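You operate a simulated robot arm through the tools that you are given. There is no shell and no other tool. Be economical: measure what you need, move in short steps, check, and stop when the job is done.

You run a simulated robot arm. Do the job below in one go: nothing can be reset, and whatever is moved stays where it is left.

JOB
Strap the COILS carton down on top of the trolley, brake on first.
Fine: carton in the middle, strap slider in its catch, pump the black lever till the strap is tight; the other cartons stay. Set down upright: what you pick out.

It is judged by the outcome, as a careful person would: the job done as asked, and still so three seconds after it is handed in. It fails if anything else is knocked over, pushed out of place, dropped, spilled or broken.

ROBOT AND FRAMES
A 7-joint arm with a fingered hand on a trunk, on a base that drives. Base frame: it is fixed to the floor where the robot stands at the start and does not move with it; the origin is under the middle of the robot, x ahead of it, y to its left, z up. Units: mm, rad, N and s.
With the tool pointing down near the work surface it reaches from about 100 to 740 mm from the robot's upright axis, wherever it stands. Its first joint turns from -2.007 to 2.007 rad. Places, roughly: black lever [700, -100, 1100]; brake lever [600, 0, 800]; strap slider [800, -200, 1000]; top tray of the trolley [600, -500, 800]; trolley [600, -500, 500]. Payload 5 kg.
The TCP is the grasp point between the finger pads, 32 mm short of the fingertips. In the tool frame z runs along the fingers and y along their closing line. Largest opening 160 mm; the body of the gripper starts 89 mm behind the TCP. The gripper is a hand of 4 fingers: y runs from the thumb to the fingers, the wrist lies at [0, 0, -267] in the tool frame, and closing takes about 1.5 s.
Orientation is that of the tool frame in the base frame, as a unit quaternion [x, y, z, w]. With the fingers straight down and closing along the base's y, the tool's x points along the base's -x, its y along +y and its z along -z.

CONTROLS
- The arm moves only by the tool servo_tool. Its argument "rows" is a list of rows, each a list of 3 entries, a list of its own where there are three numbers: the shift along the base's x, y, z in mm, then the turn, a rotation vector about the base's x, y, z in rad, then the finger opening in mm, from 0 to 160. In form: [[[x, y, z], [wx, wy, wz], fingers], ...]. A call has 1 to 10 rows; each row shifts and turns the commanded pose from where the row before left it. Rows are played at 5 a second. More than 50 mm and 0.15 rad between two rows, or a gripper value outside its range, and nothing of the call is played. A pose out of reach is approached as far as the arm can. The call stops where the force on the tool passes 50 N (or 10 N more than at its start, if that is more) or the arm is blocked; 0.2 s more then pass. Each finger travels about 108 mm/s and halts on what it meets, pressing with about 26 N; the grip force reading is that of the motor and also rises with nothing between the fingers. The clock runs only during rows and for 0.2 s after the last one: add rows that do not move to give the fingers time. It gives the time, the measured TCP pose, the force on the tool (base axes), the opening and the grip force at its end, in the units of the frame above (readings bear some noise), with the torque about the TCP (base axes, N m) and any sound that the robot's microphone picked up, and new pictures: "views" is both (left out), scene, wrist or none.
- Cameras (640 x 400 px; columns grow to the right, rows downward): "scene" is now at [8.4, 163.2, 1787.3]; the picture's right is [0.08, -1.00, 0.00], its down [-0.83, -0.07, -0.55] and it looks along [0.55, 0.05, -0.84] (base axes); focal length 214 px, centre (320, 200). "wrist" rides on the gripper at [80, -4, -114] in the tool frame; the picture's right is [0.05, 1.00, 0.00], its down [-0.81, 0.04, -0.58] and it looks along [-0.58, 0.03, 0.82] (tool axes); focal length 265 px, centre (320, 200). There is no depth. A picture from a camera that has moved, and an enlarged one, comes with that camera's place and axes in the base frame and with its lens.
- lift_body(by): slides the trunk up (or, below 0, down) by that many mm; the arm and the scene camera ride with it, the base frame stays. It gives what a move gives, with no picture.
- roll_base(legs): drives the robot by 1 to 6 legs, each [ahead, turn to the left] in mm and rad, along the robot's own axes; the way and the turn of a leg run together, so that a leg with both is an arc; at most 1500 mm and 3.142 rad a leg. The arm and the cameras ride along, it lands a little off, and it stops where it bumps. It gives what a move gives, and a new picture of the scene camera.
- preshape(shape): the hand has 4 fingers and takes this shape, open, in about a second: jaw (thumb against the fingers, like two jaws); tri (thumb and two fingers); tip (a fingertip pinch); poke (one finger out to press); point (the index stretched); flat (the hand flat); cup (the hand cupped); fist (a fist). The gripper value then closes the fingers along that shape, each until it touches; the sizes above hold for jaw. It gives what a move gives, with no picture.
- head_to(pan, tilt): turns the head with the scene camera to pan (to the left, within 2.705 rad either way) and tilt (down, from -0.506 to 1.204), counted from straight ahead of the robot. It gives what a move gives, and a new picture of the scene camera.
- close_up(camera, box): a new picture of the part [left, top, right, bottom] of that camera's present view, enlarged. It takes no simulated time.
- job_done(): hands the job in; it is judged then, once.

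Work in short steps. Places have to be worked out from the pictures, the camera data and where the tool is seen: move nearer, look again, correct. Check each grasp and each placing, and mend what went wrong. You have 120 turns and 260 pictures in all, those below and enlarged ones among them. Open the gripper and draw the arm clear of the work before you hand the job in, unless the task says otherwise; then end with one line.

The tools are called after ">>>" as name(argument=value, ...) on one line, values as JSON. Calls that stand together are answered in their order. servo_tool: Moves the arm, as the interface text tells. Its arguments: {"type":"object","properties":{"rows":{"type":"array"},"views":{"type":"string","enum":["both","scene","wrist","none"]}},"required":["rows"]} The other tools are called the same way: lift_body (by) slides the trunk up or down; preshape (shape) gives the hand a shape; roll_base (legs) drives the base; head_to (pan, tilt) turns the head that bears the scene camera; close_up (camera, box) takes an enlarged picture of a part of a camera's view; job_done () hands the job in.

At the start:

```text
t: 0.0
eef_pos: [523.0, -3.2, 1458.5]
orientation: [0.0, 1.0, 0.001, 0.0]
wrist_force: [0.2, 0.7, 0.1]
moment: [0.01, 0.05, 0.0]
gripper_width: 159.6
finger_force: 0.1
shape: jaw
trunk travel left (down, up): [-925.0, 65.0]
robot x, y, heading: [-0.1, 1.3, -0.002]
head pan, tilt: [0.084, 0.991]
```

scene: 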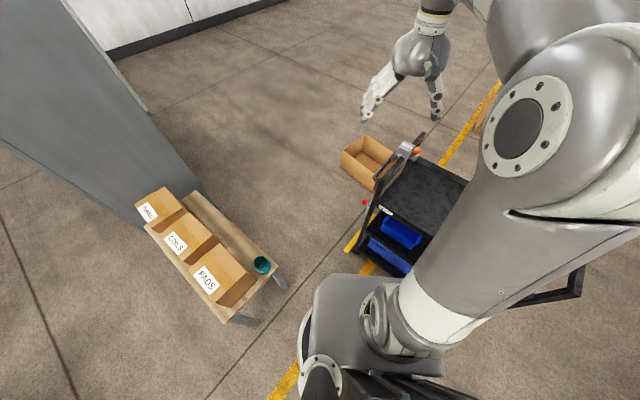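
wrist: 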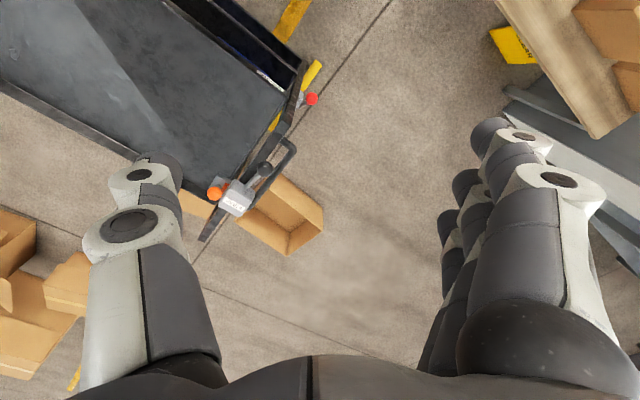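

The scene shows a bench with cartons to the left and the trolley to the right front. I take enlarged views of both, and of the wrist view's lever area.

>>> close_up(camera="scene", box=[330, 110, 490, 290])

>>> close_up(camera="scene", box=[120, 170, 300, 330])

>>> close_up(camera="wrist", box=[180, 50, 340, 250])

```text
2.22 times, centred on (410, 200) of scene
camera zoom: at [8.4, 163.2, 1787.3], right [0.08, -1.0, 0.0], down [-0.83, -0.07, -0.55], along [0.55, 0.05, -0.84], focal length 477 px, centre (120, 200)
```

zoom: 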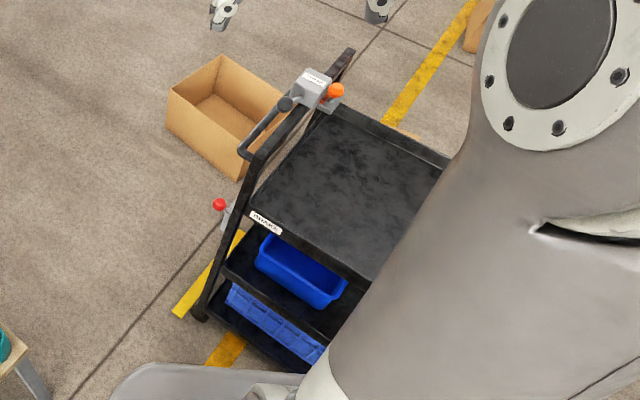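

```text
2.50 times, centred on (210, 250) of scene
camera zoom: at [8.4, 163.2, 1787.3], right [0.08, -1.0, 0.0], down [-0.83, -0.07, -0.55], along [0.55, 0.05, -0.84], focal length 536 px, centre (595, 75)
```

zoom: 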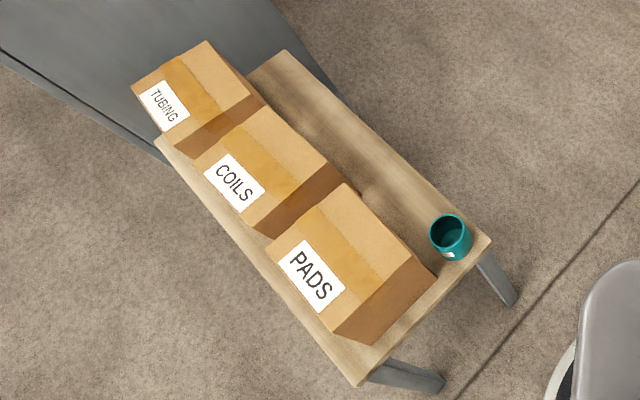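

```text
2.00 times, centred on (260, 150) of wrist
camera zoom: at [440.8, -7.7, 1571.0], right [-0.05, 1.0, 0.0], down [0.81, 0.04, 0.58], along [0.58, 0.03, -0.82], focal length 531 px, centre (440, 300)
```

zoom: 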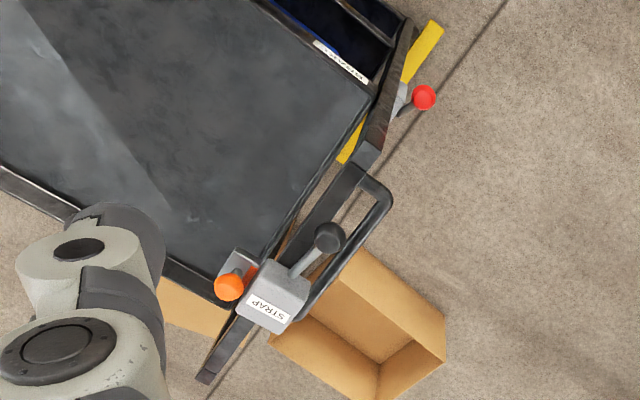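

The trolley stands turned about 35° to me; the orange knob, STRAP box with black knob lever and red brake ball are at its handle end. I look with the head turned right to see the rest of the tray.

>>> head_to(pan=-0.6, tilt=0.8)

>>> close_up(camera="wrist", box=[0, 0, 340, 220])

```text
t: 1.1
eef_pos: [522.9, -3.0, 1457.0]
orientation: [0.0, 1.0, 0.002, 0.0]
wrist_force: [-0.6, 0.6, 0.4]
moment: [-0.01, 0.01, 0.0]
gripper_width: 159.5
finger_force: 0.0
shape: jaw
trunk travel left (down, up): [-925.0, 65.0]
robot x, y, heading: [1.1, -0.5, -0.002]
head pan, tilt: [-0.6, 0.799]
camera scene: at [5.1, 111.9, 1801.8], right [-0.56, -0.83, 0.0], down [-0.59, 0.4, -0.7], along [0.58, -0.39, -0.72], focal length 214 px, centre (320, 200)
```

scene: 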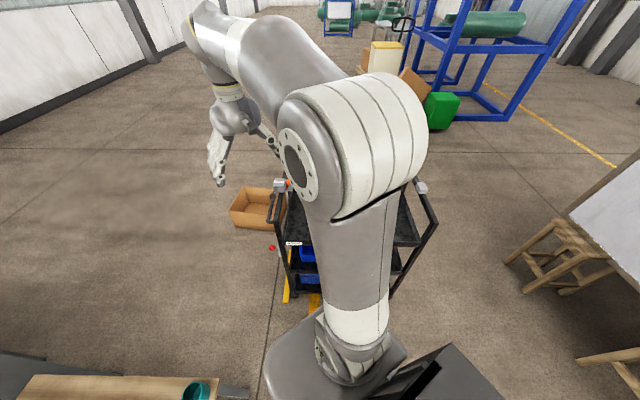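

```text
1.82 times, centred on (170, 110) of wrist
camera zoom: at [440.8, -7.7, 1571.0], right [-0.05, 1.0, 0.0], down [0.81, 0.04, 0.58], along [0.58, 0.03, -0.82], focal length 483 px, centre (593, 364)
```

zoom: 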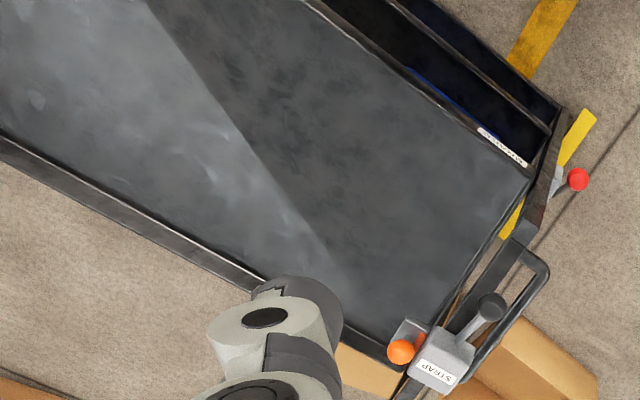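

I judge the trolley's long axis to run along about (-0.6,-0.8), with the tray centre near (605,-500), the STRAP box near (805,-180) and the brake ball near (640,-20,800). I swing the arm to the right, turning the hand likewise, to look at the tray and the far end.

>>> servo_tool(rows=[[[-5, -33, 0], [0, 0, -0.064], 160], [[-6, -33, 0], [0, 0, -0.064], 160], [[-8, -33, 0], [0, 0, -0.064], 160], [[-9, -32, 0], [0, 0, -0.064], 160], [[-10, -32, 0], [0, 0, -0.064], 160], [[-11, -31, 0], [0, 0, -0.064], 160], [[-13, -31, 0], [0, 0, -0.064], 160], [[-14, -30, 0], [0, 0, -0.064], 160], [[-15, -29, 0], [0, 0, -0.064], 160], [[-16, -29, 0], [0, 0, -0.064], 160]])

```text
t: 3.3
eef_pos: [418.1, -320.2, 1457.1]
orientation: [0.315, 0.949, 0.001, 0.001]
wrist_force: [-0.4, 0.2, -0.7]
moment: [-0.01, 0.0, -0.01]
gripper_width: 159.7
finger_force: 0.1
shape: jaw
trunk travel left (down, up): [-925.0, 65.0]
robot x, y, heading: [-0.9, -0.6, 0.004]
head pan, tilt: [-0.6, 0.799]
camera scene: at [4.8, 110.2, 1801.9], right [-0.57, -0.82, 0.0], down [-0.59, 0.41, -0.7], along [0.58, -0.39, -0.72], focal length 214 px, centre (320, 200)
camera wrist: at [349.3, -275.4, 1569.9], right [0.56, 0.83, 0.0], down [0.68, -0.46, 0.58], along [0.48, -0.32, -0.82], focal length 265 px, centre (320, 200)
```

scene: 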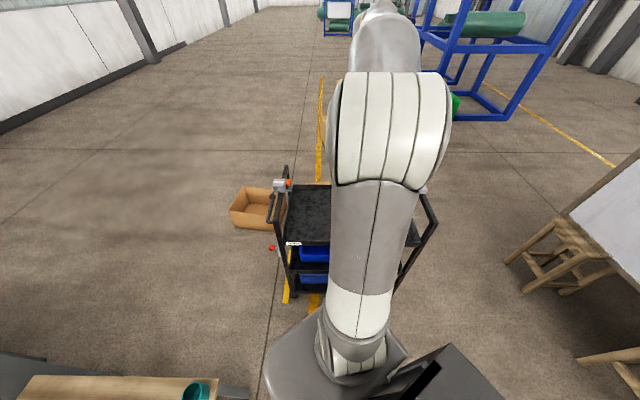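
wrist: 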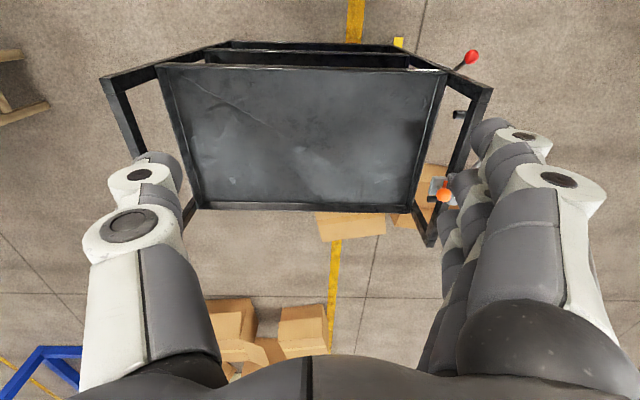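

The tray is about 757 x 466 mm, centred near (612,-509), axis along (0.57,0.82). I move along the tray towards its other end to see the catch there.

>>> servo_tool(rows=[[[-25, -40, 0], [0, 0, 0], 160], [[-25, -40, 0], [0, 0, 0], 160], [[-25, -40, 0], [0, 0, 0], 160], [[-25, -40, 0], [0, 0, 0], 160], [[-25, -40, 0], [0, 0, 0], 160], [[-25, -40, 0], [0, 0, 0], 160]])

>>> close_up(camera="wrist", box=[120, 0, 460, 220])

```text
t: 4.7
eef_pos: [264.9, -559.4, 1456.3]
orientation: [0.315, 0.949, 0.002, 0.001]
wrist_force: [-0.7, -0.4, -0.7]
moment: [0.07, -0.02, -0.01]
gripper_width: 160.0
finger_force: 0.2
shape: jaw
trunk travel left (down, up): [-925.0, 65.0]
robot x, y, heading: [-4.8, -4.3, -0.006]
head pan, tilt: [-0.6, 0.799]
camera scene: at [4.3, 108.5, 1802.0], right [-0.57, -0.82, 0.0], down [-0.59, 0.41, -0.7], along [0.58, -0.39, -0.72], focal length 214 px, centre (320, 200)
camera wrist: at [196.5, -515.1, 1570.2], right [0.56, 0.83, 0.0], down [0.68, -0.45, 0.58], along [0.48, -0.32, -0.82], focal length 265 px, centre (320, 200)
```

scene: 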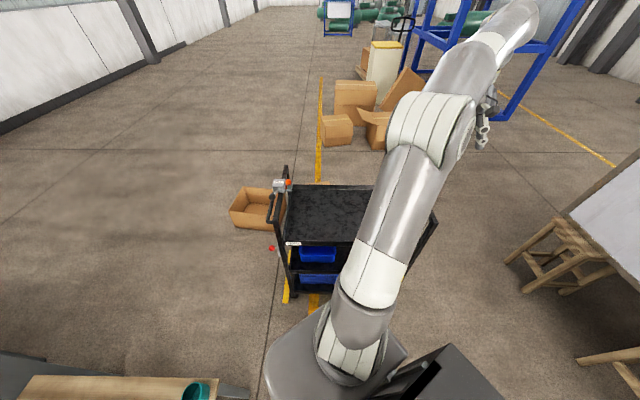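
wrist: 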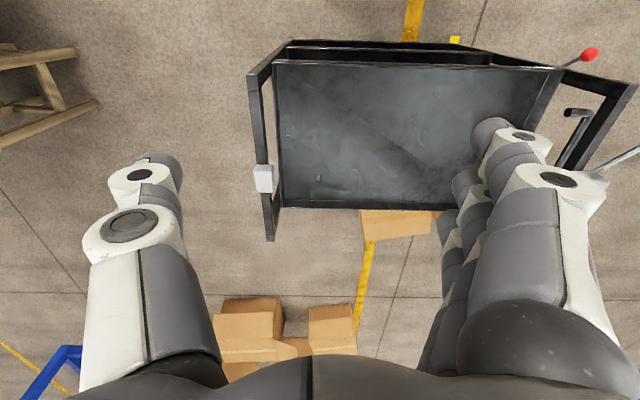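

```text
1.82 times, centred on (290, 110) of wrist
camera zoom: at [196.5, -515.1, 1570.2], right [0.56, 0.83, 0.0], down [0.68, -0.45, 0.58], along [0.48, -0.32, -0.82], focal length 483 px, centre (374, 364)
```

zoom: 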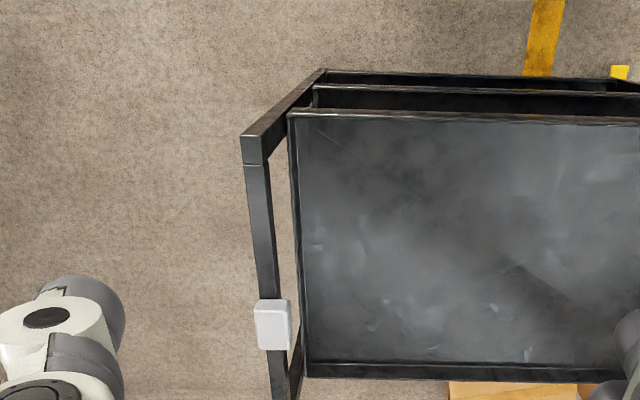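

The catch, a grey block, sits mid-handle at the far end, near (396,-818,1000). Now I return the arm to the brake side and look at the brake lever closer.

>>> servo_tool(rows=[[[15, 45, 0], [0, 0, 0.05], 160], [[15, 45, 0], [0, 0, 0.05], 160], [[15, 45, 0], [0, 0, 0.05], 160], [[15, 45, 0], [0, 0, 0.05], 160], [[15, 45, 0], [0, 0, 0.05], 160], [[15, 45, 0], [0, 0, 0.05], 160], [[15, 45, 0], [0, 0, 0.05], 160], [[15, 45, 0], [0, 0, 0.05], 160], [[15, 45, 0], [0, 0, 0.05], 160], [[15, 45, 0], [0, 0, 0.05], 160]], views="none")

>>> servo_tool(rows=[[[0, 10, -40], [0, 0, 0], 160], [[0, 10, -40], [0, 0, 0], 160], [[0, 10, -40], [0, 0, 0], 160], [[0, 10, -40], [0, 0, 0], 160], [[0, 10, -40], [0, 0, 0], 160]])

>>> head_to(pan=-0.2, tilt=0.8)

```text
t: 6.9
eef_pos: [416.9, -104.0, 1455.9]
orientation: [0.07, 0.998, -0.001, 0.0]
wrist_force: [-0.5, 0.7, 0.3]
moment: [-0.02, 0.0, 0.03]
gripper_width: 160.1
finger_force: 0.1
shape: jaw
trunk travel left (down, up): [-925.0, 65.0]
robot x, y, heading: [4.0, 1.9, 0.002]
head pan, tilt: [-0.6, 0.799]
```

```text
t: 8.1
eef_pos: [415.4, -57.0, 1254.8]
orientation: [0.071, 0.997, -0.001, 0.001]
wrist_force: [1.4, 0.2, 0.8]
moment: [-0.03, 0.02, 0.02]
gripper_width: 159.9
finger_force: 0.1
shape: jaw
trunk travel left (down, up): [-925.0, 65.0]
robot x, y, heading: [0.8, -2.6, 0.004]
head pan, tilt: [-0.6, 0.799]
camera scene: at [6.4, 112.1, 1801.8], right [-0.56, -0.83, 0.0], down [-0.59, 0.4, -0.7], along [0.57, -0.39, -0.72], focal length 214 px, centre (320, 200)
camera wrist: at [334.0, -49.5, 1368.7], right [0.09, 1.0, 0.0], down [0.81, -0.07, 0.58], along [0.58, -0.05, -0.82], focal length 265 px, centre (320, 200)
```

scene: 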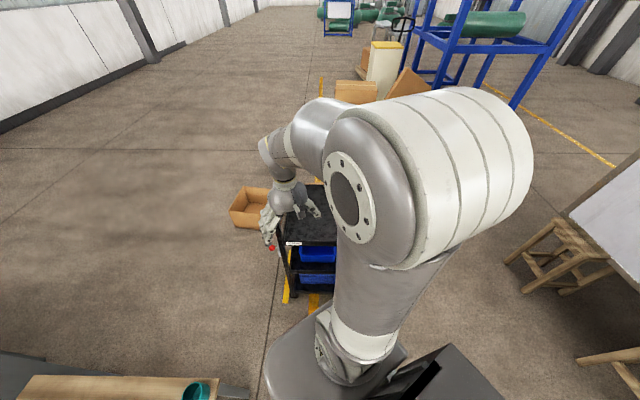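
wrist: 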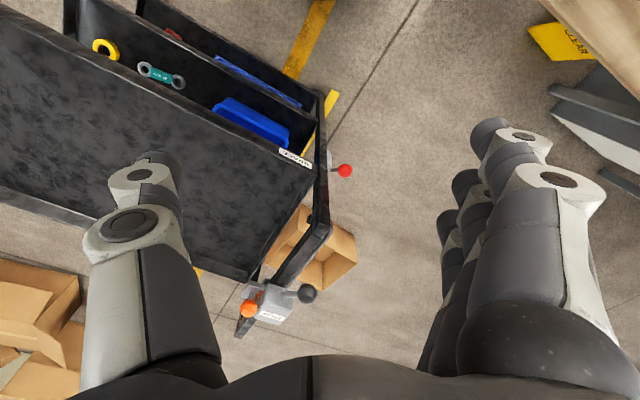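

```text
t: 8.9
eef_pos: [413.7, -55.2, 1257.2]
orientation: [0.071, 0.997, 0.0, -0.001]
wrist_force: [-0.9, 0.4, 0.1]
moment: [-0.02, 0.01, -0.01]
gripper_width: 160.0
finger_force: 0.1
shape: jaw
trunk travel left (down, up): [-925.0, 65.0]
robot x, y, heading: [-0.7, -2.5, 0.001]
head pan, tilt: [-0.201, 0.799]
camera scene: at [17.6, 141.2, 1801.8], right [-0.2, -0.98, 0.0], down [-0.7, 0.14, -0.7], along [0.68, -0.14, -0.72], focal length 214 px, centre (320, 200)
```

scene: 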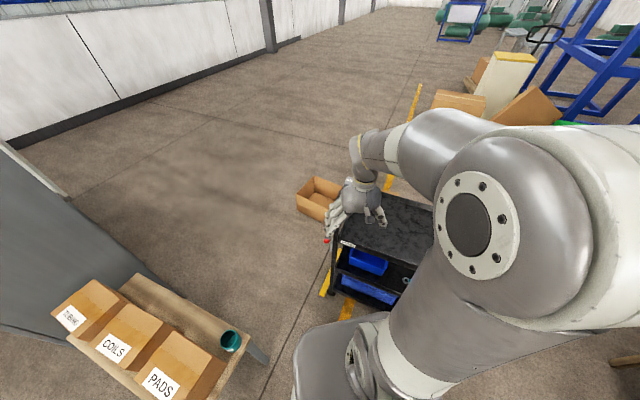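

The wrist view now shows brake label, red ball, lever and slider; I enlarge them.

>>> close_up(camera="wrist", box=[260, 80, 380, 220])

>>> close_up(camera="wrist", box=[210, 240, 350, 350])

```text
2.86 times, centred on (320, 150) of wrist
camera zoom: at [332.9, -49.9, 1369.5], right [0.09, 1.0, 0.0], down [0.81, -0.07, 0.58], along [0.58, -0.05, -0.82], focal length 758 px, centre (320, 343)
```

zoom: 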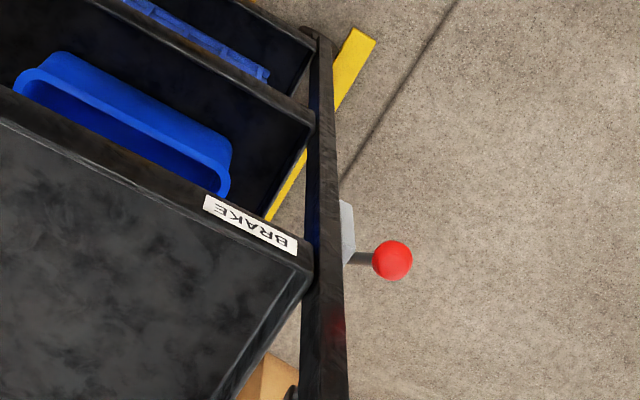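

```text
3.64 times, centred on (280, 295) of wrist
camera zoom: at [332.9, -49.9, 1369.5], right [0.09, 1.0, 0.0], down [0.81, -0.07, 0.58], along [0.58, -0.05, -0.82], focal length 965 px, centre (466, -146)
```

zoom: 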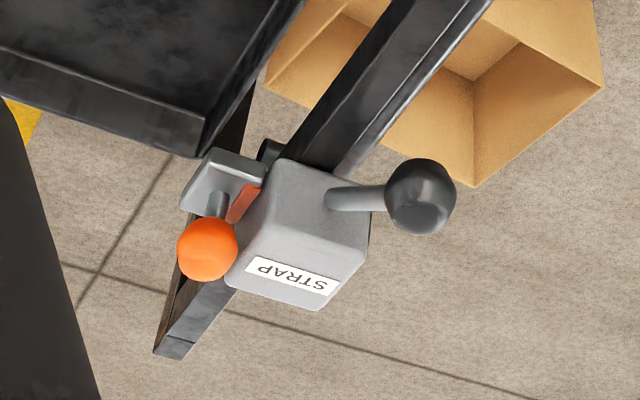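

I triangulate the brake ball at about (628,-18,848). I enlarge the scene view to see how its stem is tilted.

>>> close_up(camera="scene", box=[310, 220, 360, 270])

>>> servo_tool(rows=[[[0, 40, 0], [0, 0, -0.1], 160], [[0, 40, -20], [0, 0, -0.1], 160], [[0, 40, -40], [0, 0, -0.1], 160], [[10, 40, -40], [0, 0, -0.1], 160], [[10, 20, -40], [0, 0, -0.1], 160], [[10, 0, -40], [0, 0, 0], 160], [[10, 0, -40], [0, 0, 0], 160]])

```text
8.00 times, centred on (335, 245) of scene
camera zoom: at [17.6, 141.2, 1801.8], right [-0.2, -0.98, 0.0], down [-0.7, 0.14, -0.7], along [0.68, -0.14, -0.72], focal length 1716 px, centre (200, -160)
```

zoom: 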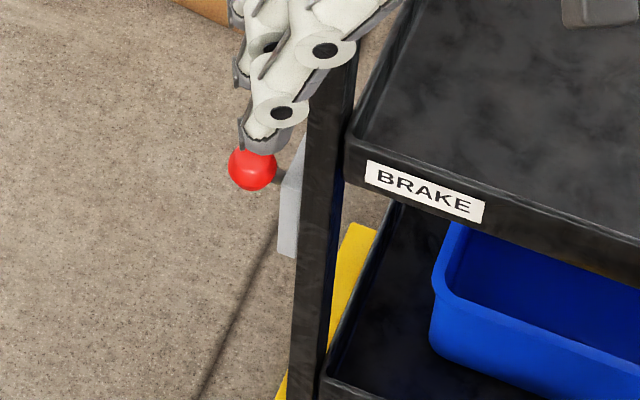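

```text
refused: row 3 steps farther than a row can; nothing moved
```

The ball is on a short stub from a tall grey plate on the post, so it likely goes down along the plate. I bring the hand nearer, to the outside, for a lower look.

>>> servo_tool(rows=[[[0, 40, 0], [0, 0, -0.1], 160], [[0, 40, -20], [0, 0, -0.1], 160], [[0, 25, -40], [0, 0, -0.1], 160], [[0, 25, -40], [0, 0, -0.1], 160], [[0, 20, -40], [0, 0, -0.1], 160], [[0, 0, -45], [0, 0, 0], 160], [[0, 0, -45], [0, 0, 0], 160]])

```text
t: 10.5
eef_pos: [415.9, 93.5, 1026.6]
orientation: [0.316, 0.949, 0.0, 0.0]
wrist_force: [0.0, 1.2, -0.1]
moment: [-0.03, 0.02, 0.04]
gripper_width: 160.0
finger_force: 0.0
shape: jaw
trunk travel left (down, up): [-925.0, 65.0]
robot x, y, heading: [-1.2, 1.4, 0.003]
head pan, tilt: [-0.201, 0.799]
camera scene: at [19.3, 142.4, 1801.8], right [-0.2, -0.98, 0.0], down [-0.7, 0.14, -0.7], along [0.68, -0.14, -0.72], focal length 214 px, centre (320, 200)
camera wrist: at [347.3, 138.7, 1139.5], right [0.56, 0.83, 0.0], down [0.68, -0.46, 0.58], along [0.48, -0.32, -0.82], focal length 265 px, centre (320, 200)
```

scene: 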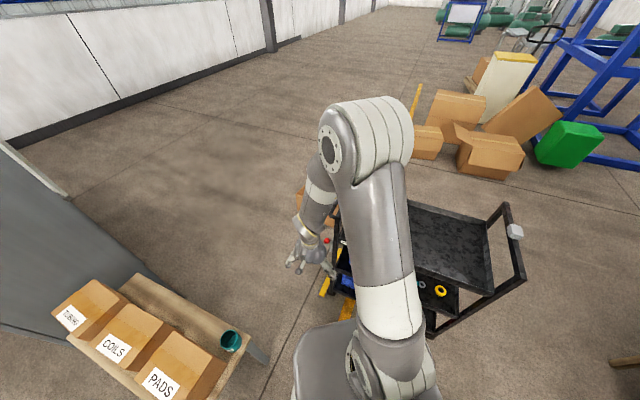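
wrist: 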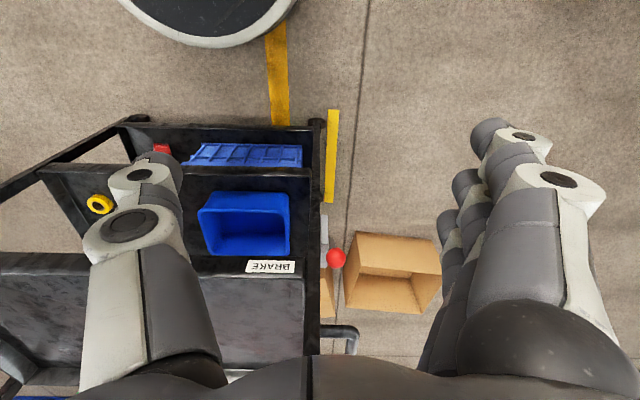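

The ball position is confirmed near (627,-18,848). I enlarge to see the stub and the plate.

>>> close_up(camera="wrist", box=[290, 190, 370, 290])

>>> close_up(camera="scene", box=[480, 190, 540, 290])

```text
4.00 times, centred on (330, 240) of wrist
camera zoom: at [347.3, 138.7, 1139.5], right [0.56, 0.83, 0.0], down [0.68, -0.46, 0.58], along [0.48, -0.32, -0.82], focal length 1062 px, centre (280, 40)
```

zoom: 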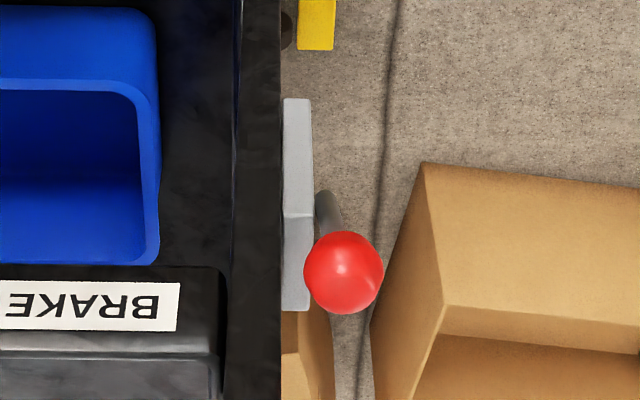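

```text
4.00 times, centred on (510, 240) of scene
camera zoom: at [19.3, 142.4, 1801.8], right [-0.2, -0.98, 0.0], down [-0.7, 0.14, -0.7], along [0.68, -0.14, -0.72], focal length 858 px, centre (-440, 40)
```

zoom: 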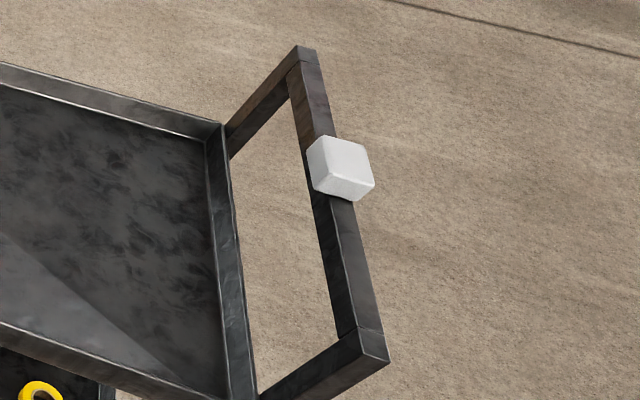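

The stem direction is still ambiguous, so I tilt the hand to look more level at the brake from outside.

>>> servo_tool(rows=[[[-15, 10, 0], [-0.08, -0.12, 0], 160], [[-15, 10, 0], [-0.08, -0.12, 0], 160], [[-15, 10, 0], [-0.08, -0.12, 0], 160], [[-10, 20, 0], [-0.08, -0.12, 0], 160], [[-10, 20, 0], [0, 0, 0], 160]], views="wrist")

>>> close_up(camera="wrist", box=[230, 130, 390, 290])

```text
t: 11.9
eef_pos: [390.9, 86.4, 1028.2]
orientation: [0.422, 0.86, -0.111, 0.264]
wrist_force: [0.0, 0.3, -0.6]
moment: [-0.02, 0.02, -0.04]
gripper_width: 160.0
finger_force: 0.0
shape: jaw
out of reach, approached as far as the arm can: row 3
trunk travel left (down, up): [-925.0, 65.0]
robot x, y, heading: [3.3, -0.9, 0.0]
head pan, tilt: [-0.201, 0.799]
stopped in row 5: the arm was blocked; the commanded pose is now the measured one
camera wrist: at [305.3, 183.8, 1079.0], right [0.76, 0.65, 0.0], down [0.24, -0.28, 0.93], along [0.61, -0.71, -0.37], focal length 265 px, centre (320, 200)
```

wrist: 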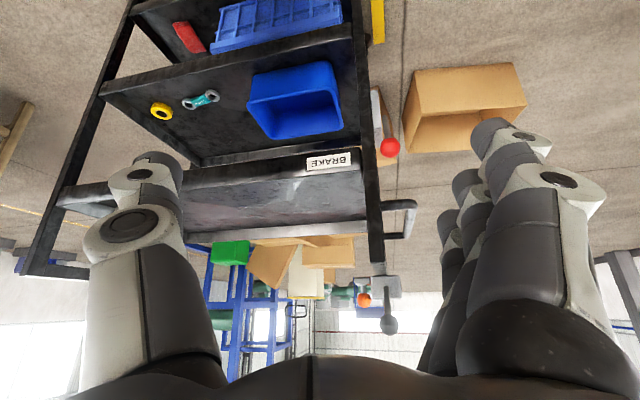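

```text
2.50 times, centred on (310, 210) of wrist
camera zoom: at [305.3, 183.8, 1079.0], right [0.76, 0.65, 0.0], down [0.24, -0.28, 0.93], along [0.61, -0.71, -0.37], focal length 664 px, centre (345, 175)
```

zoom: 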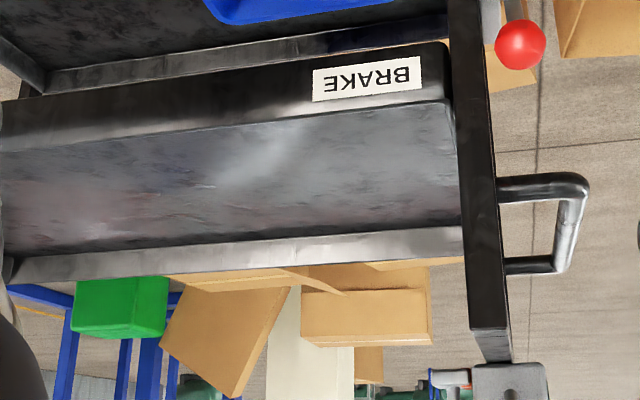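

This view is inverted (image down is up), and shows the black lever standing up from the STRAP box. I enlarge the brake and the strap box.

>>> close_up(camera="wrist", box=[350, 70, 420, 170])

>>> close_up(camera="wrist", box=[335, 250, 425, 350])

```text
4.00 times, centred on (385, 120) of wrist
camera zoom: at [305.3, 183.8, 1079.0], right [0.76, 0.65, 0.0], down [0.24, -0.28, 0.93], along [0.61, -0.71, -0.37], focal length 1062 px, centre (60, 520)
```

zoom: 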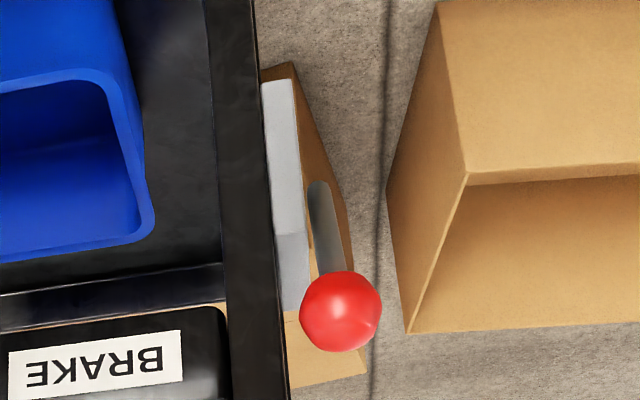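

```text
4.00 times, centred on (380, 300) of wrist
camera zoom: at [305.3, 183.8, 1079.0], right [0.76, 0.65, 0.0], down [0.24, -0.28, 0.93], along [0.61, -0.71, -0.37], focal length 1062 px, centre (80, -200)
```

zoom: 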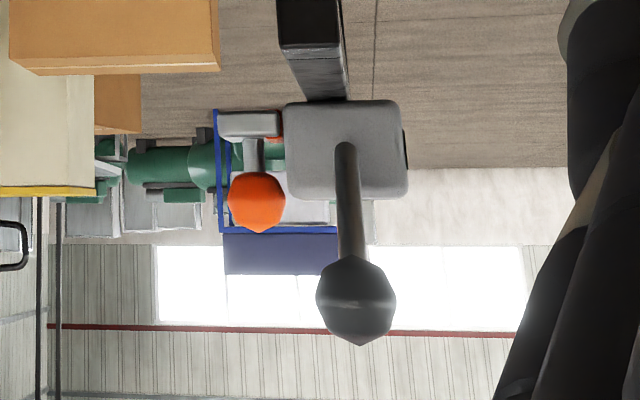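

From the views I solve the brake lever: its pivot lies about 72 mm farther and 106 mm below the ball, so it leans up and towards me and swings about the trolley's long axis. I right the hand, then shape it to poke for a gentle press.

>>> servo_tool(rows=[[[10, 0, 10], [0.077, 0.088, 0.053], 160], [[10, 0, 10], [0.077, 0.088, 0.053], 160], [[10, 0, 10], [0.077, 0.088, 0.053], 160], [[10, 0, 0], [0.077, 0.088, 0.053], 160], [[0, 0, 0], [0.077, 0.088, 0.053], 160]], views="none")

>>> preshape(shape="poke")

>>> servo_tool(rows=[[[10, 0, 0], [0, 0, 0], 160]])

```text
t: 13.1
eef_pos: [428.9, 99.0, 1057.9]
orientation: [0.298, 0.955, 0.001, -0.002]
wrist_force: [2.3, -5.3, -0.1]
moment: [0.56, 0.22, -0.1]
gripper_width: 160.0
finger_force: 0.1
shape: jaw
trunk travel left (down, up): [-925.0, 65.0]
robot x, y, heading: [0.4, 0.1, 0.006]
head pan, tilt: [-0.201, 0.799]
```

```text
t: 14.0
eef_pos: [427.5, 99.8, 1058.0]
orientation: [0.293, 0.956, 0.0, -0.001]
wrist_force: [0.6, 0.1, 0.3]
moment: [0.03, 0.04, 0.02]
gripper_width: 0.2
finger_force: 0.1
shape: poke
trunk travel left (down, up): [-925.0, 65.0]
robot x, y, heading: [-3.2, -1.0, -0.005]
head pan, tilt: [-0.201, 0.799]
```

```text
t: 14.4
eef_pos: [443.4, 86.3, 1058.4]
orientation: [0.315, 0.949, 0.001, -0.002]
wrist_force: [0.3, -1.2, -0.2]
moment: [-0.02, 0.01, -0.03]
gripper_width: 0.0
finger_force: 0.0
shape: poke
trunk travel left (down, up): [-925.0, 65.0]
robot x, y, heading: [-2.6, -1.3, 0.002]
head pan, tilt: [-0.201, 0.799]
camera scene: at [18.0, 142.2, 1801.7], right [-0.2, -0.98, 0.0], down [-0.7, 0.14, -0.7], along [0.68, -0.14, -0.72], focal length 214 px, centre (320, 200)
camera wrist: at [374.6, 130.2, 1171.1], right [0.55, 0.83, 0.0], down [0.68, -0.45, 0.57], along [0.48, -0.32, -0.82], focal length 265 px, centre (320, 200)
```

scene: 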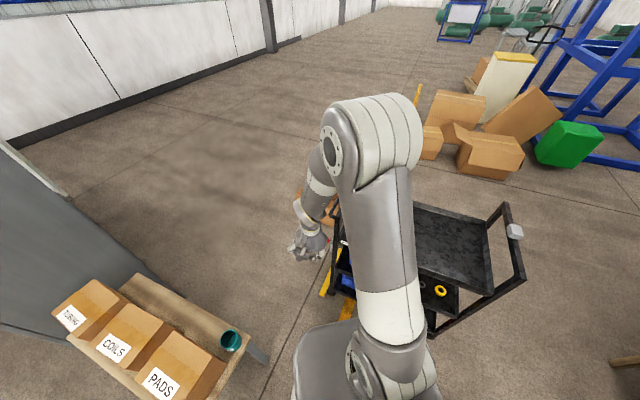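
wrist: 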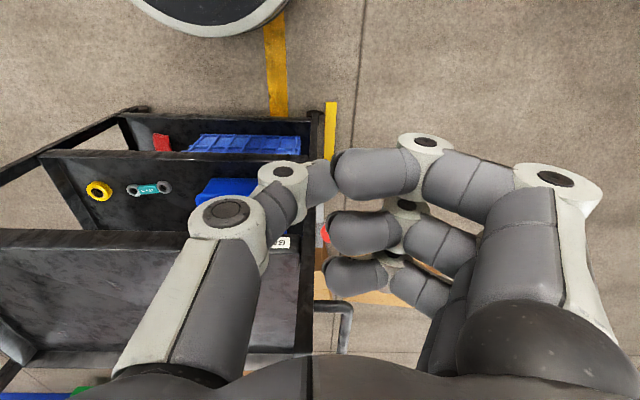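

In poke shape the index tip meets the thumb on the tool axis. I carry it above the ball, at about (624,-11), staying at z 1058.

>>> servo_tool(rows=[[[36, -19.4, 0], [0, 0, 0], 0], [[36, -19.4, 0], [0, 0, 0], 0], [[36, -19.4, 0], [0, 0, 0], 0], [[36, -19.4, 0], [0, 0, 0], 0], [[36, -19.4, 0], [0, 0, 0], 0], [[0, 0, -40], [0, 0, 0], 0], [[0, 0, -40], [0, 0, 0], 0]])

>>> head_to(pan=-0.05, tilt=0.9)

```text
t: 16.0
eef_pos: [621.6, -13.7, 975.0]
orientation: [0.314, 0.949, 0.0, -0.002]
wrist_force: [0.6, 0.1, -0.8]
moment: [0.02, 0.03, 0.01]
gripper_width: 0.0
finger_force: 25.9
shape: jaw
trunk travel left (down, up): [-925.0, 65.0]
robot x, y, heading: [0.1, 2.8, 0.0]
head pan, tilt: [-0.201, 0.799]
camera scene: at [18.8, 140.6, 1801.9], right [-0.2, -0.98, 0.0], down [-0.7, 0.14, -0.7], along [0.68, -0.14, -0.72], focal length 214 px, centre (320, 200)
camera wrist: at [553.0, 31.6, 1090.1], right [0.56, 0.83, 0.0], down [0.68, -0.45, 0.57], along [0.48, -0.32, -0.82], focal length 265 px, centre (320, 200)
```

scene: 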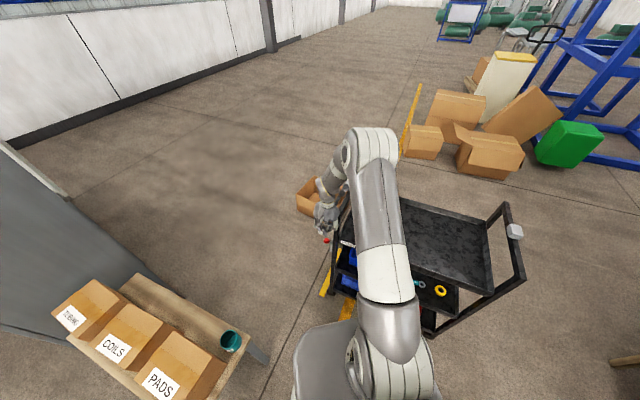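
wrist: 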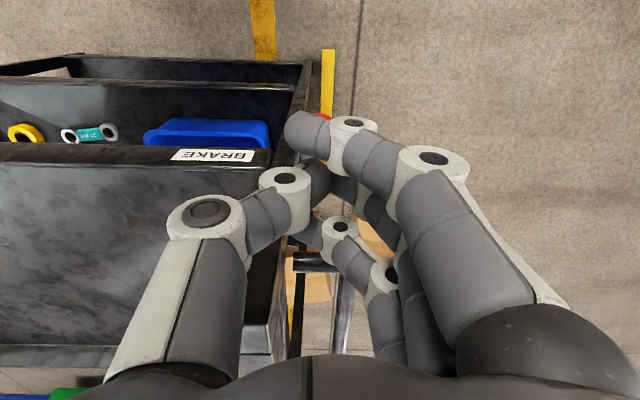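

```text
t: 16.7
eef_pos: [619.5, -11.1, 977.3]
orientation: [0.314, 0.949, 0.0, -0.001]
wrist_force: [-0.4, 0.2, 0.1]
moment: [0.0, 0.01, 0.01]
gripper_width: 0.1
finger_force: 26.4
shape: jaw
trunk travel left (down, up): [-925.0, 65.0]
robot x, y, heading: [-1.0, 0.2, 0.002]
head pan, tilt: [-0.051, 0.901]
camera scene: at [14.1, 153.4, 1793.9], right [-0.05, -1.0, 0.0], down [-0.78, 0.04, -0.62], along [0.62, -0.03, -0.78], focal length 214 px, centre (320, 200)
```

scene: 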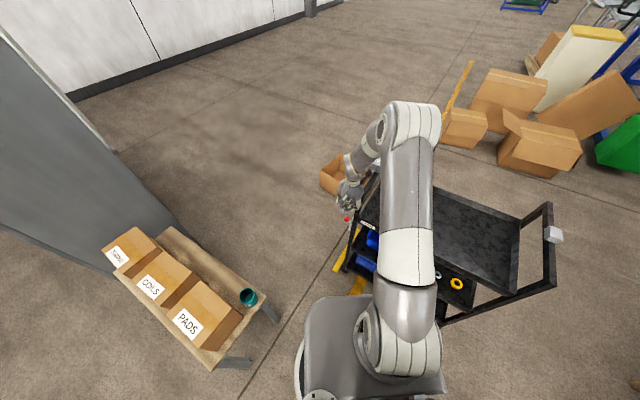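

The hand is now a closed jaw over the ball, which works as a bar running along the swing direction. I lower it slowly onto the ball.

>>> servo_tool(rows=[[[0, 0, -30], [0, 0, 0], 0], [[0, 0, -20], [0, 0, 0], 0], [[0, 0, -10], [0, 0, 0], 0], [[0, 0, -10], [0, 0, 0], 0], [[0, 0, -10], [0, 0, 0], 0], [[0, 0, -10], [0, 0, 0], 0]], views="wrist")

>>> close_up(camera="scene", box=[320, 170, 390, 250])

```text
t: 18.1
eef_pos: [616.2, -8.3, 891.1]
orientation: [0.315, 0.949, 0.0, -0.003]
wrist_force: [-19.1, 4.8, 30.2]
moment: [-0.08, 0.5, -0.12]
gripper_width: 0.0
finger_force: 25.3
shape: jaw
trunk travel left (down, up): [-925.0, 65.0]
robot x, y, heading: [0.1, -3.5, -0.002]
head pan, tilt: [-0.051, 0.901]
camera wrist: at [548.6, 35.3, 1005.3], right [0.56, 0.83, 0.0], down [0.68, -0.46, 0.57], along [0.48, -0.32, -0.82], focal length 265 px, centre (320, 200)
```

wrist: 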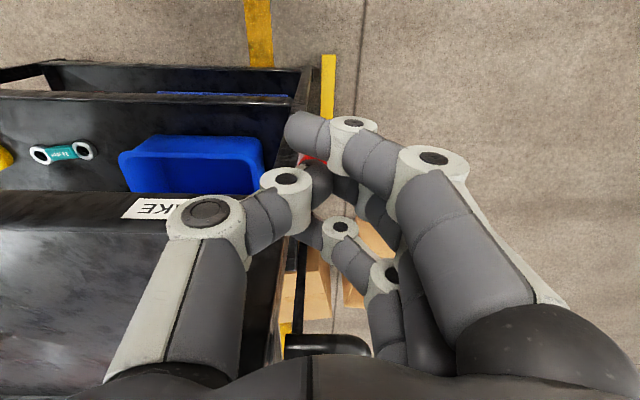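

```text
5.00 times, centred on (355, 210) of scene
camera zoom: at [8.5, 154.2, 1794.5], right [-0.05, -1.0, 0.0], down [-0.78, 0.04, -0.62], along [0.62, -0.03, -0.78], focal length 1072 px, centre (145, 150)
```

zoom: 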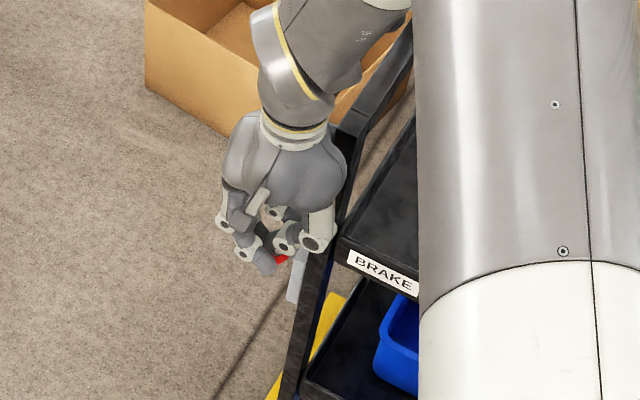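

The press force (-19,5,30) points right along the lever, so it gave no turning moment. I back off nearer and lower, then push the ball gently away from me to test the swing.

>>> servo_tool(rows=[[[0, 0, 25], [0, 0, 0], 0], [[-25, 30, 5], [0, 0, 0], 0], [[-25, 30, 0], [0, 0, 0], 0], [[0, 0, -35], [0, 0, 0], 0], [[0, 0, -25], [0, 0, 0], 0]], views="wrist")

```text
t: 19.3
eef_pos: [570.8, 49.3, 856.5]
orientation: [0.314, 0.949, 0.0, -0.002]
wrist_force: [-0.1, -0.7, -0.4]
moment: [-0.04, -0.01, 0.0]
gripper_width: 0.0
finger_force: 25.4
shape: jaw
trunk travel left (down, up): [-925.0, 65.0]
robot x, y, heading: [0.6, -2.2, -0.0]
head pan, tilt: [-0.051, 0.901]
camera wrist: at [502.8, 93.2, 970.4], right [0.56, 0.83, 0.0], down [0.68, -0.45, 0.57], along [0.48, -0.32, -0.82], focal length 265 px, centre (320, 200)
```

wrist: 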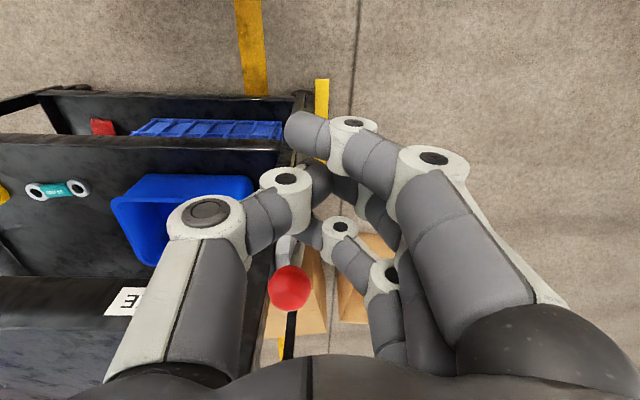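

The ball is about 24 mm inward of the finger line and ~30 mm ahead. I shift inward 15 mm and push away in small steps.

>>> servo_tool(rows=[[[-9, -12, 0], [0, 0, 0], 0], [[16, -11, 0], [0, 0, 0], 0], [[8, -6, 0], [0, 0, 0], 0], [[8, -6, 0], [0, 0, 0], 0], [[8, -6, 0], [0, 0, 0], 0], [[8, -6, 0], [0, 0, 0], 0], [[8, -6, 0], [0, 0, 0], 0]], views="wrist")

```text
t: 20.6
eef_pos: [592.1, 19.7, 854.1]
orientation: [0.313, 0.95, 0.002, -0.015]
wrist_force: [-15.5, 12.7, 9.6]
moment: [-0.12, -0.07, -0.01]
gripper_width: 0.0
finger_force: 26.3
shape: jaw
trunk travel left (down, up): [-925.0, 65.0]
robot x, y, heading: [-2.6, -2.0, 0.004]
head pan, tilt: [-0.051, 0.901]
stopped in row 6: the force on the tool passed its limit at 57 N (the readings are from after the stop); the commanded pose is now the measured one
camera wrist: at [527.2, 62.5, 969.3], right [0.55, 0.83, 0.0], down [0.7, -0.46, 0.55], along [0.46, -0.31, -0.83], focal length 265 px, centre (320, 200)
```

wrist: 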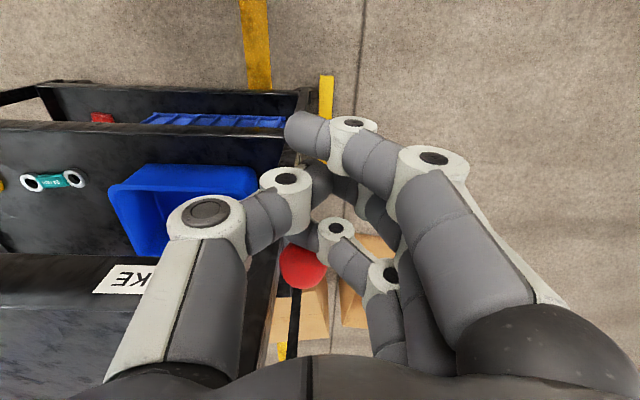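

The ball did not yield away from me even at 57 N, so that is its stop; it must go towards me and down. I back off, rise, and press again farther back on top of the ball, at about (633,-20).

>>> servo_tool(rows=[[[-25, 17, 0], [0, 0, 0], 0], [[0, 0, 45], [0, 0, 0], 0], [[0, 0, 45], [0, 0.012, 0.01], 0], [[22, -19, 0], [0, 0.01, 0], 0], [[22, -19, 0], [0, 0.01, 0], 0], [[22, -19, 0], [0, 0, 0], 0], [[0, 0, -20], [0, 0, 0], 0], [[0, 0, -10], [0, 0, 0], 0]], views="wrist")

```text
t: 22.4
eef_pos: [639.5, -25.5, 924.6]
orientation: [0.309, 0.951, -0.002, -0.019]
wrist_force: [-13.0, 3.9, 31.9]
moment: [-1.73, -1.1, -0.52]
gripper_width: 0.2
finger_force: 26.1
shape: jaw
trunk travel left (down, up): [-925.0, 65.0]
robot x, y, heading: [-4.5, -0.3, 0.004]
head pan, tilt: [-0.051, 0.901]
stopped in row 8: the force on the tool passed its limit at 62 N (the readings are from after the stop); the commanded pose is now the measured one
camera wrist: at [575.1, 17.7, 1041.2], right [0.55, 0.84, -0.01], down [0.7, -0.45, 0.55], along [0.45, -0.31, -0.84], focal length 265 px, centre (320, 200)
```

wrist: 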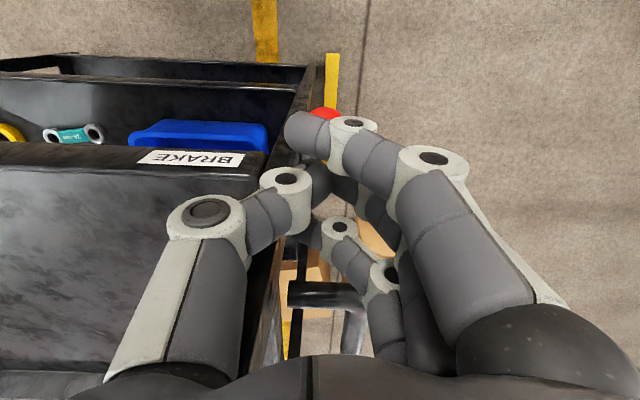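

The moments show the hand struck the post/handle instead, about 59 mm ahead, so a straight-down hand does not fit. I retreat, take the poke shape and tilt the hand ~45° so the index can hook over the ball from my side and drag it down towards me.

>>> servo_tool(rows=[[[0, 0, 40], [0, 0, 0], 0], [[-35, 24, 20], [0, 0, 0], 0], [[-35, 24, 0], [0, 0, 0], 20], [[-5, 5, 0], [0, 0, 0], 40]], views="none")

>>> preshape(shape="poke")

>>> servo_tool(rows=[[[0, 0, 0], [-0.076, -0.109, 0], 160], [[0, 0, 0], [-0.076, -0.109, 0], 160], [[0, 0, 0], [-0.076, -0.109, 0], 160], [[0, 0, 0], [-0.076, -0.109, 0], 160], [[0, 0, 0], [-0.076, -0.109, 0], 160], [[0, 0, 0], [-0.076, -0.109, 0], 160]])

```text
t: 23.4
eef_pos: [565.9, 28.0, 980.7]
orientation: [0.309, 0.951, -0.003, -0.021]
wrist_force: [0.4, 0.6, -1.0]
moment: [0.03, 0.01, -0.02]
gripper_width: 37.5
finger_force: 0.0
shape: jaw
trunk travel left (down, up): [-925.0, 65.0]
robot x, y, heading: [-0.4, -0.9, 0.001]
head pan, tilt: [-0.051, 0.901]
```

```text
t: 24.3
eef_pos: [565.5, 26.7, 979.4]
orientation: [0.309, 0.951, -0.003, -0.021]
wrist_force: [0.4, -0.3, -0.3]
moment: [0.01, 0.0, -0.01]
gripper_width: 0.1
finger_force: 0.0
shape: poke
trunk travel left (down, up): [-925.0, 65.0]
robot x, y, heading: [-2.4, -0.7, 0.003]
head pan, tilt: [-0.051, 0.901]
```

```text
t: 25.7
eef_pos: [565.7, 28.6, 981.6]
orientation: [0.29, 0.882, -0.115, 0.354]
wrist_force: [-1.1, -0.4, 1.6]
moment: [0.0, -0.03, 0.02]
gripper_width: 0.0
finger_force: 0.1
shape: poke
trunk travel left (down, up): [-925.0, 65.0]
robot x, y, heading: [-1.1, 0.3, 0.007]
head pan, tilt: [-0.051, 0.901]
camera scene: at [9.2, 158.8, 1793.6], right [-0.05, -1.0, 0.0], down [-0.78, 0.03, -0.62], along [0.62, -0.03, -0.78], focal length 214 px, centre (320, 200)
camera wrist: at [451.2, 106.6, 1008.0], right [0.56, 0.83, -0.03], down [0.18, -0.08, 0.98], along [0.81, -0.56, -0.19], focal length 265 px, centre (320, 200)
```

scene: 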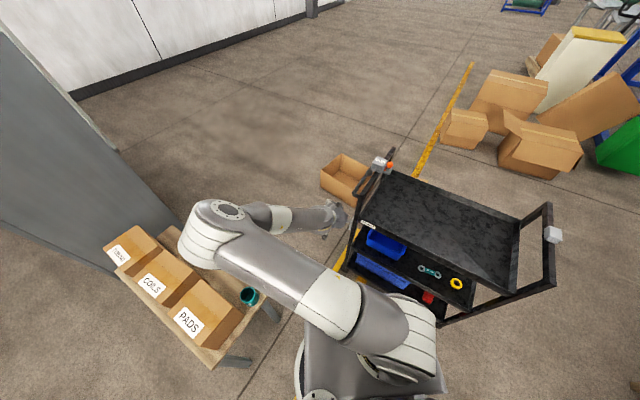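
wrist: 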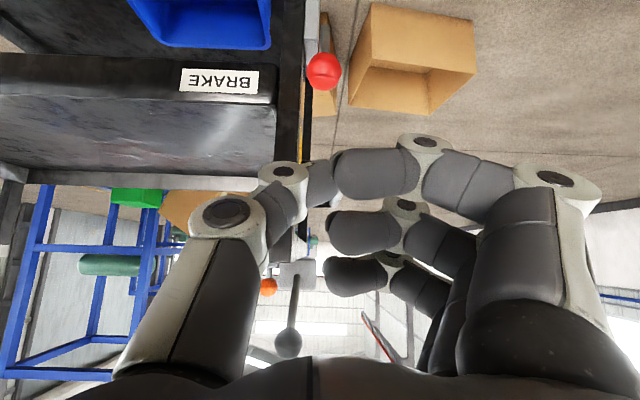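

The level view is very helpful; the ball and post edges nearly coincide, so the thumb would be in the way. I try the point shape to have only the index stretched, and look.

>>> preshape(shape="point")

>>> servo_tool(rows=[[[0, 0, 0], [0, 0, 0], 160]])

>>> close_up(camera="scene", box=[280, 170, 400, 260])

```text
t: 26.6
eef_pos: [566.6, 24.7, 979.1]
orientation: [0.291, 0.883, -0.115, 0.351]
wrist_force: [-0.5, 0.5, 0.6]
moment: [0.02, 0.01, -0.02]
gripper_width: 152.0
finger_force: 0.0
shape: point
trunk travel left (down, up): [-925.0, 65.0]
robot x, y, heading: [-2.7, -1.3, 0.0]
head pan, tilt: [-0.051, 0.901]
```

```text
t: 27.0
eef_pos: [567.2, 26.7, 979.3]
orientation: [0.289, 0.883, -0.115, 0.352]
wrist_force: [0.7, 0.6, -0.7]
moment: [0.04, 0.0, 0.02]
gripper_width: 152.4
finger_force: 0.1
shape: point
trunk travel left (down, up): [-925.0, 65.0]
robot x, y, heading: [-1.3, 0.3, 0.003]
head pan, tilt: [-0.051, 0.901]
camera scene: at [12.6, 153.8, 1793.9], right [-0.05, -1.0, 0.0], down [-0.78, 0.04, -0.62], along [0.62, -0.03, -0.78], focal length 214 px, centre (320, 200)
camera wrist: at [452.6, 104.0, 1006.8], right [0.56, 0.83, -0.03], down [0.18, -0.08, 0.98], along [0.81, -0.56, -0.2], focal length 265 px, centre (320, 200)
```

scene: 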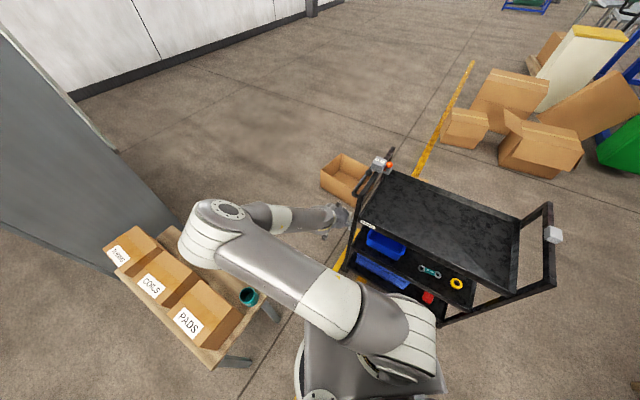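
wrist: 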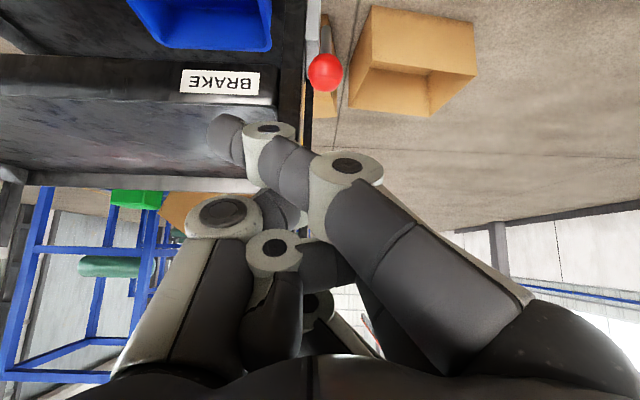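

```text
4.44 times, centred on (340, 215) of scene
camera zoom: at [12.6, 153.8, 1793.9], right [-0.05, -1.0, 0.0], down [-0.78, 0.04, -0.62], along [0.62, -0.03, -0.78], focal length 953 px, centre (231, 133)
```

zoom: 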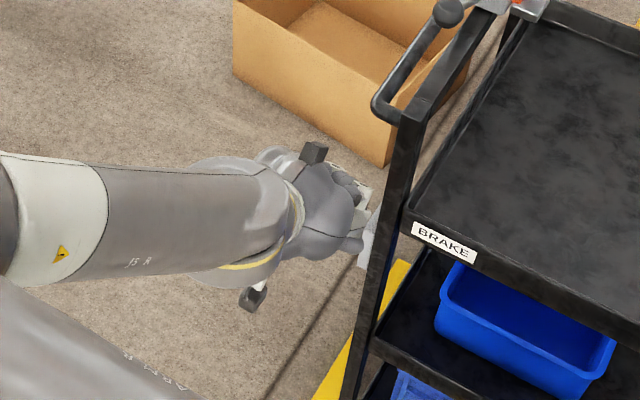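

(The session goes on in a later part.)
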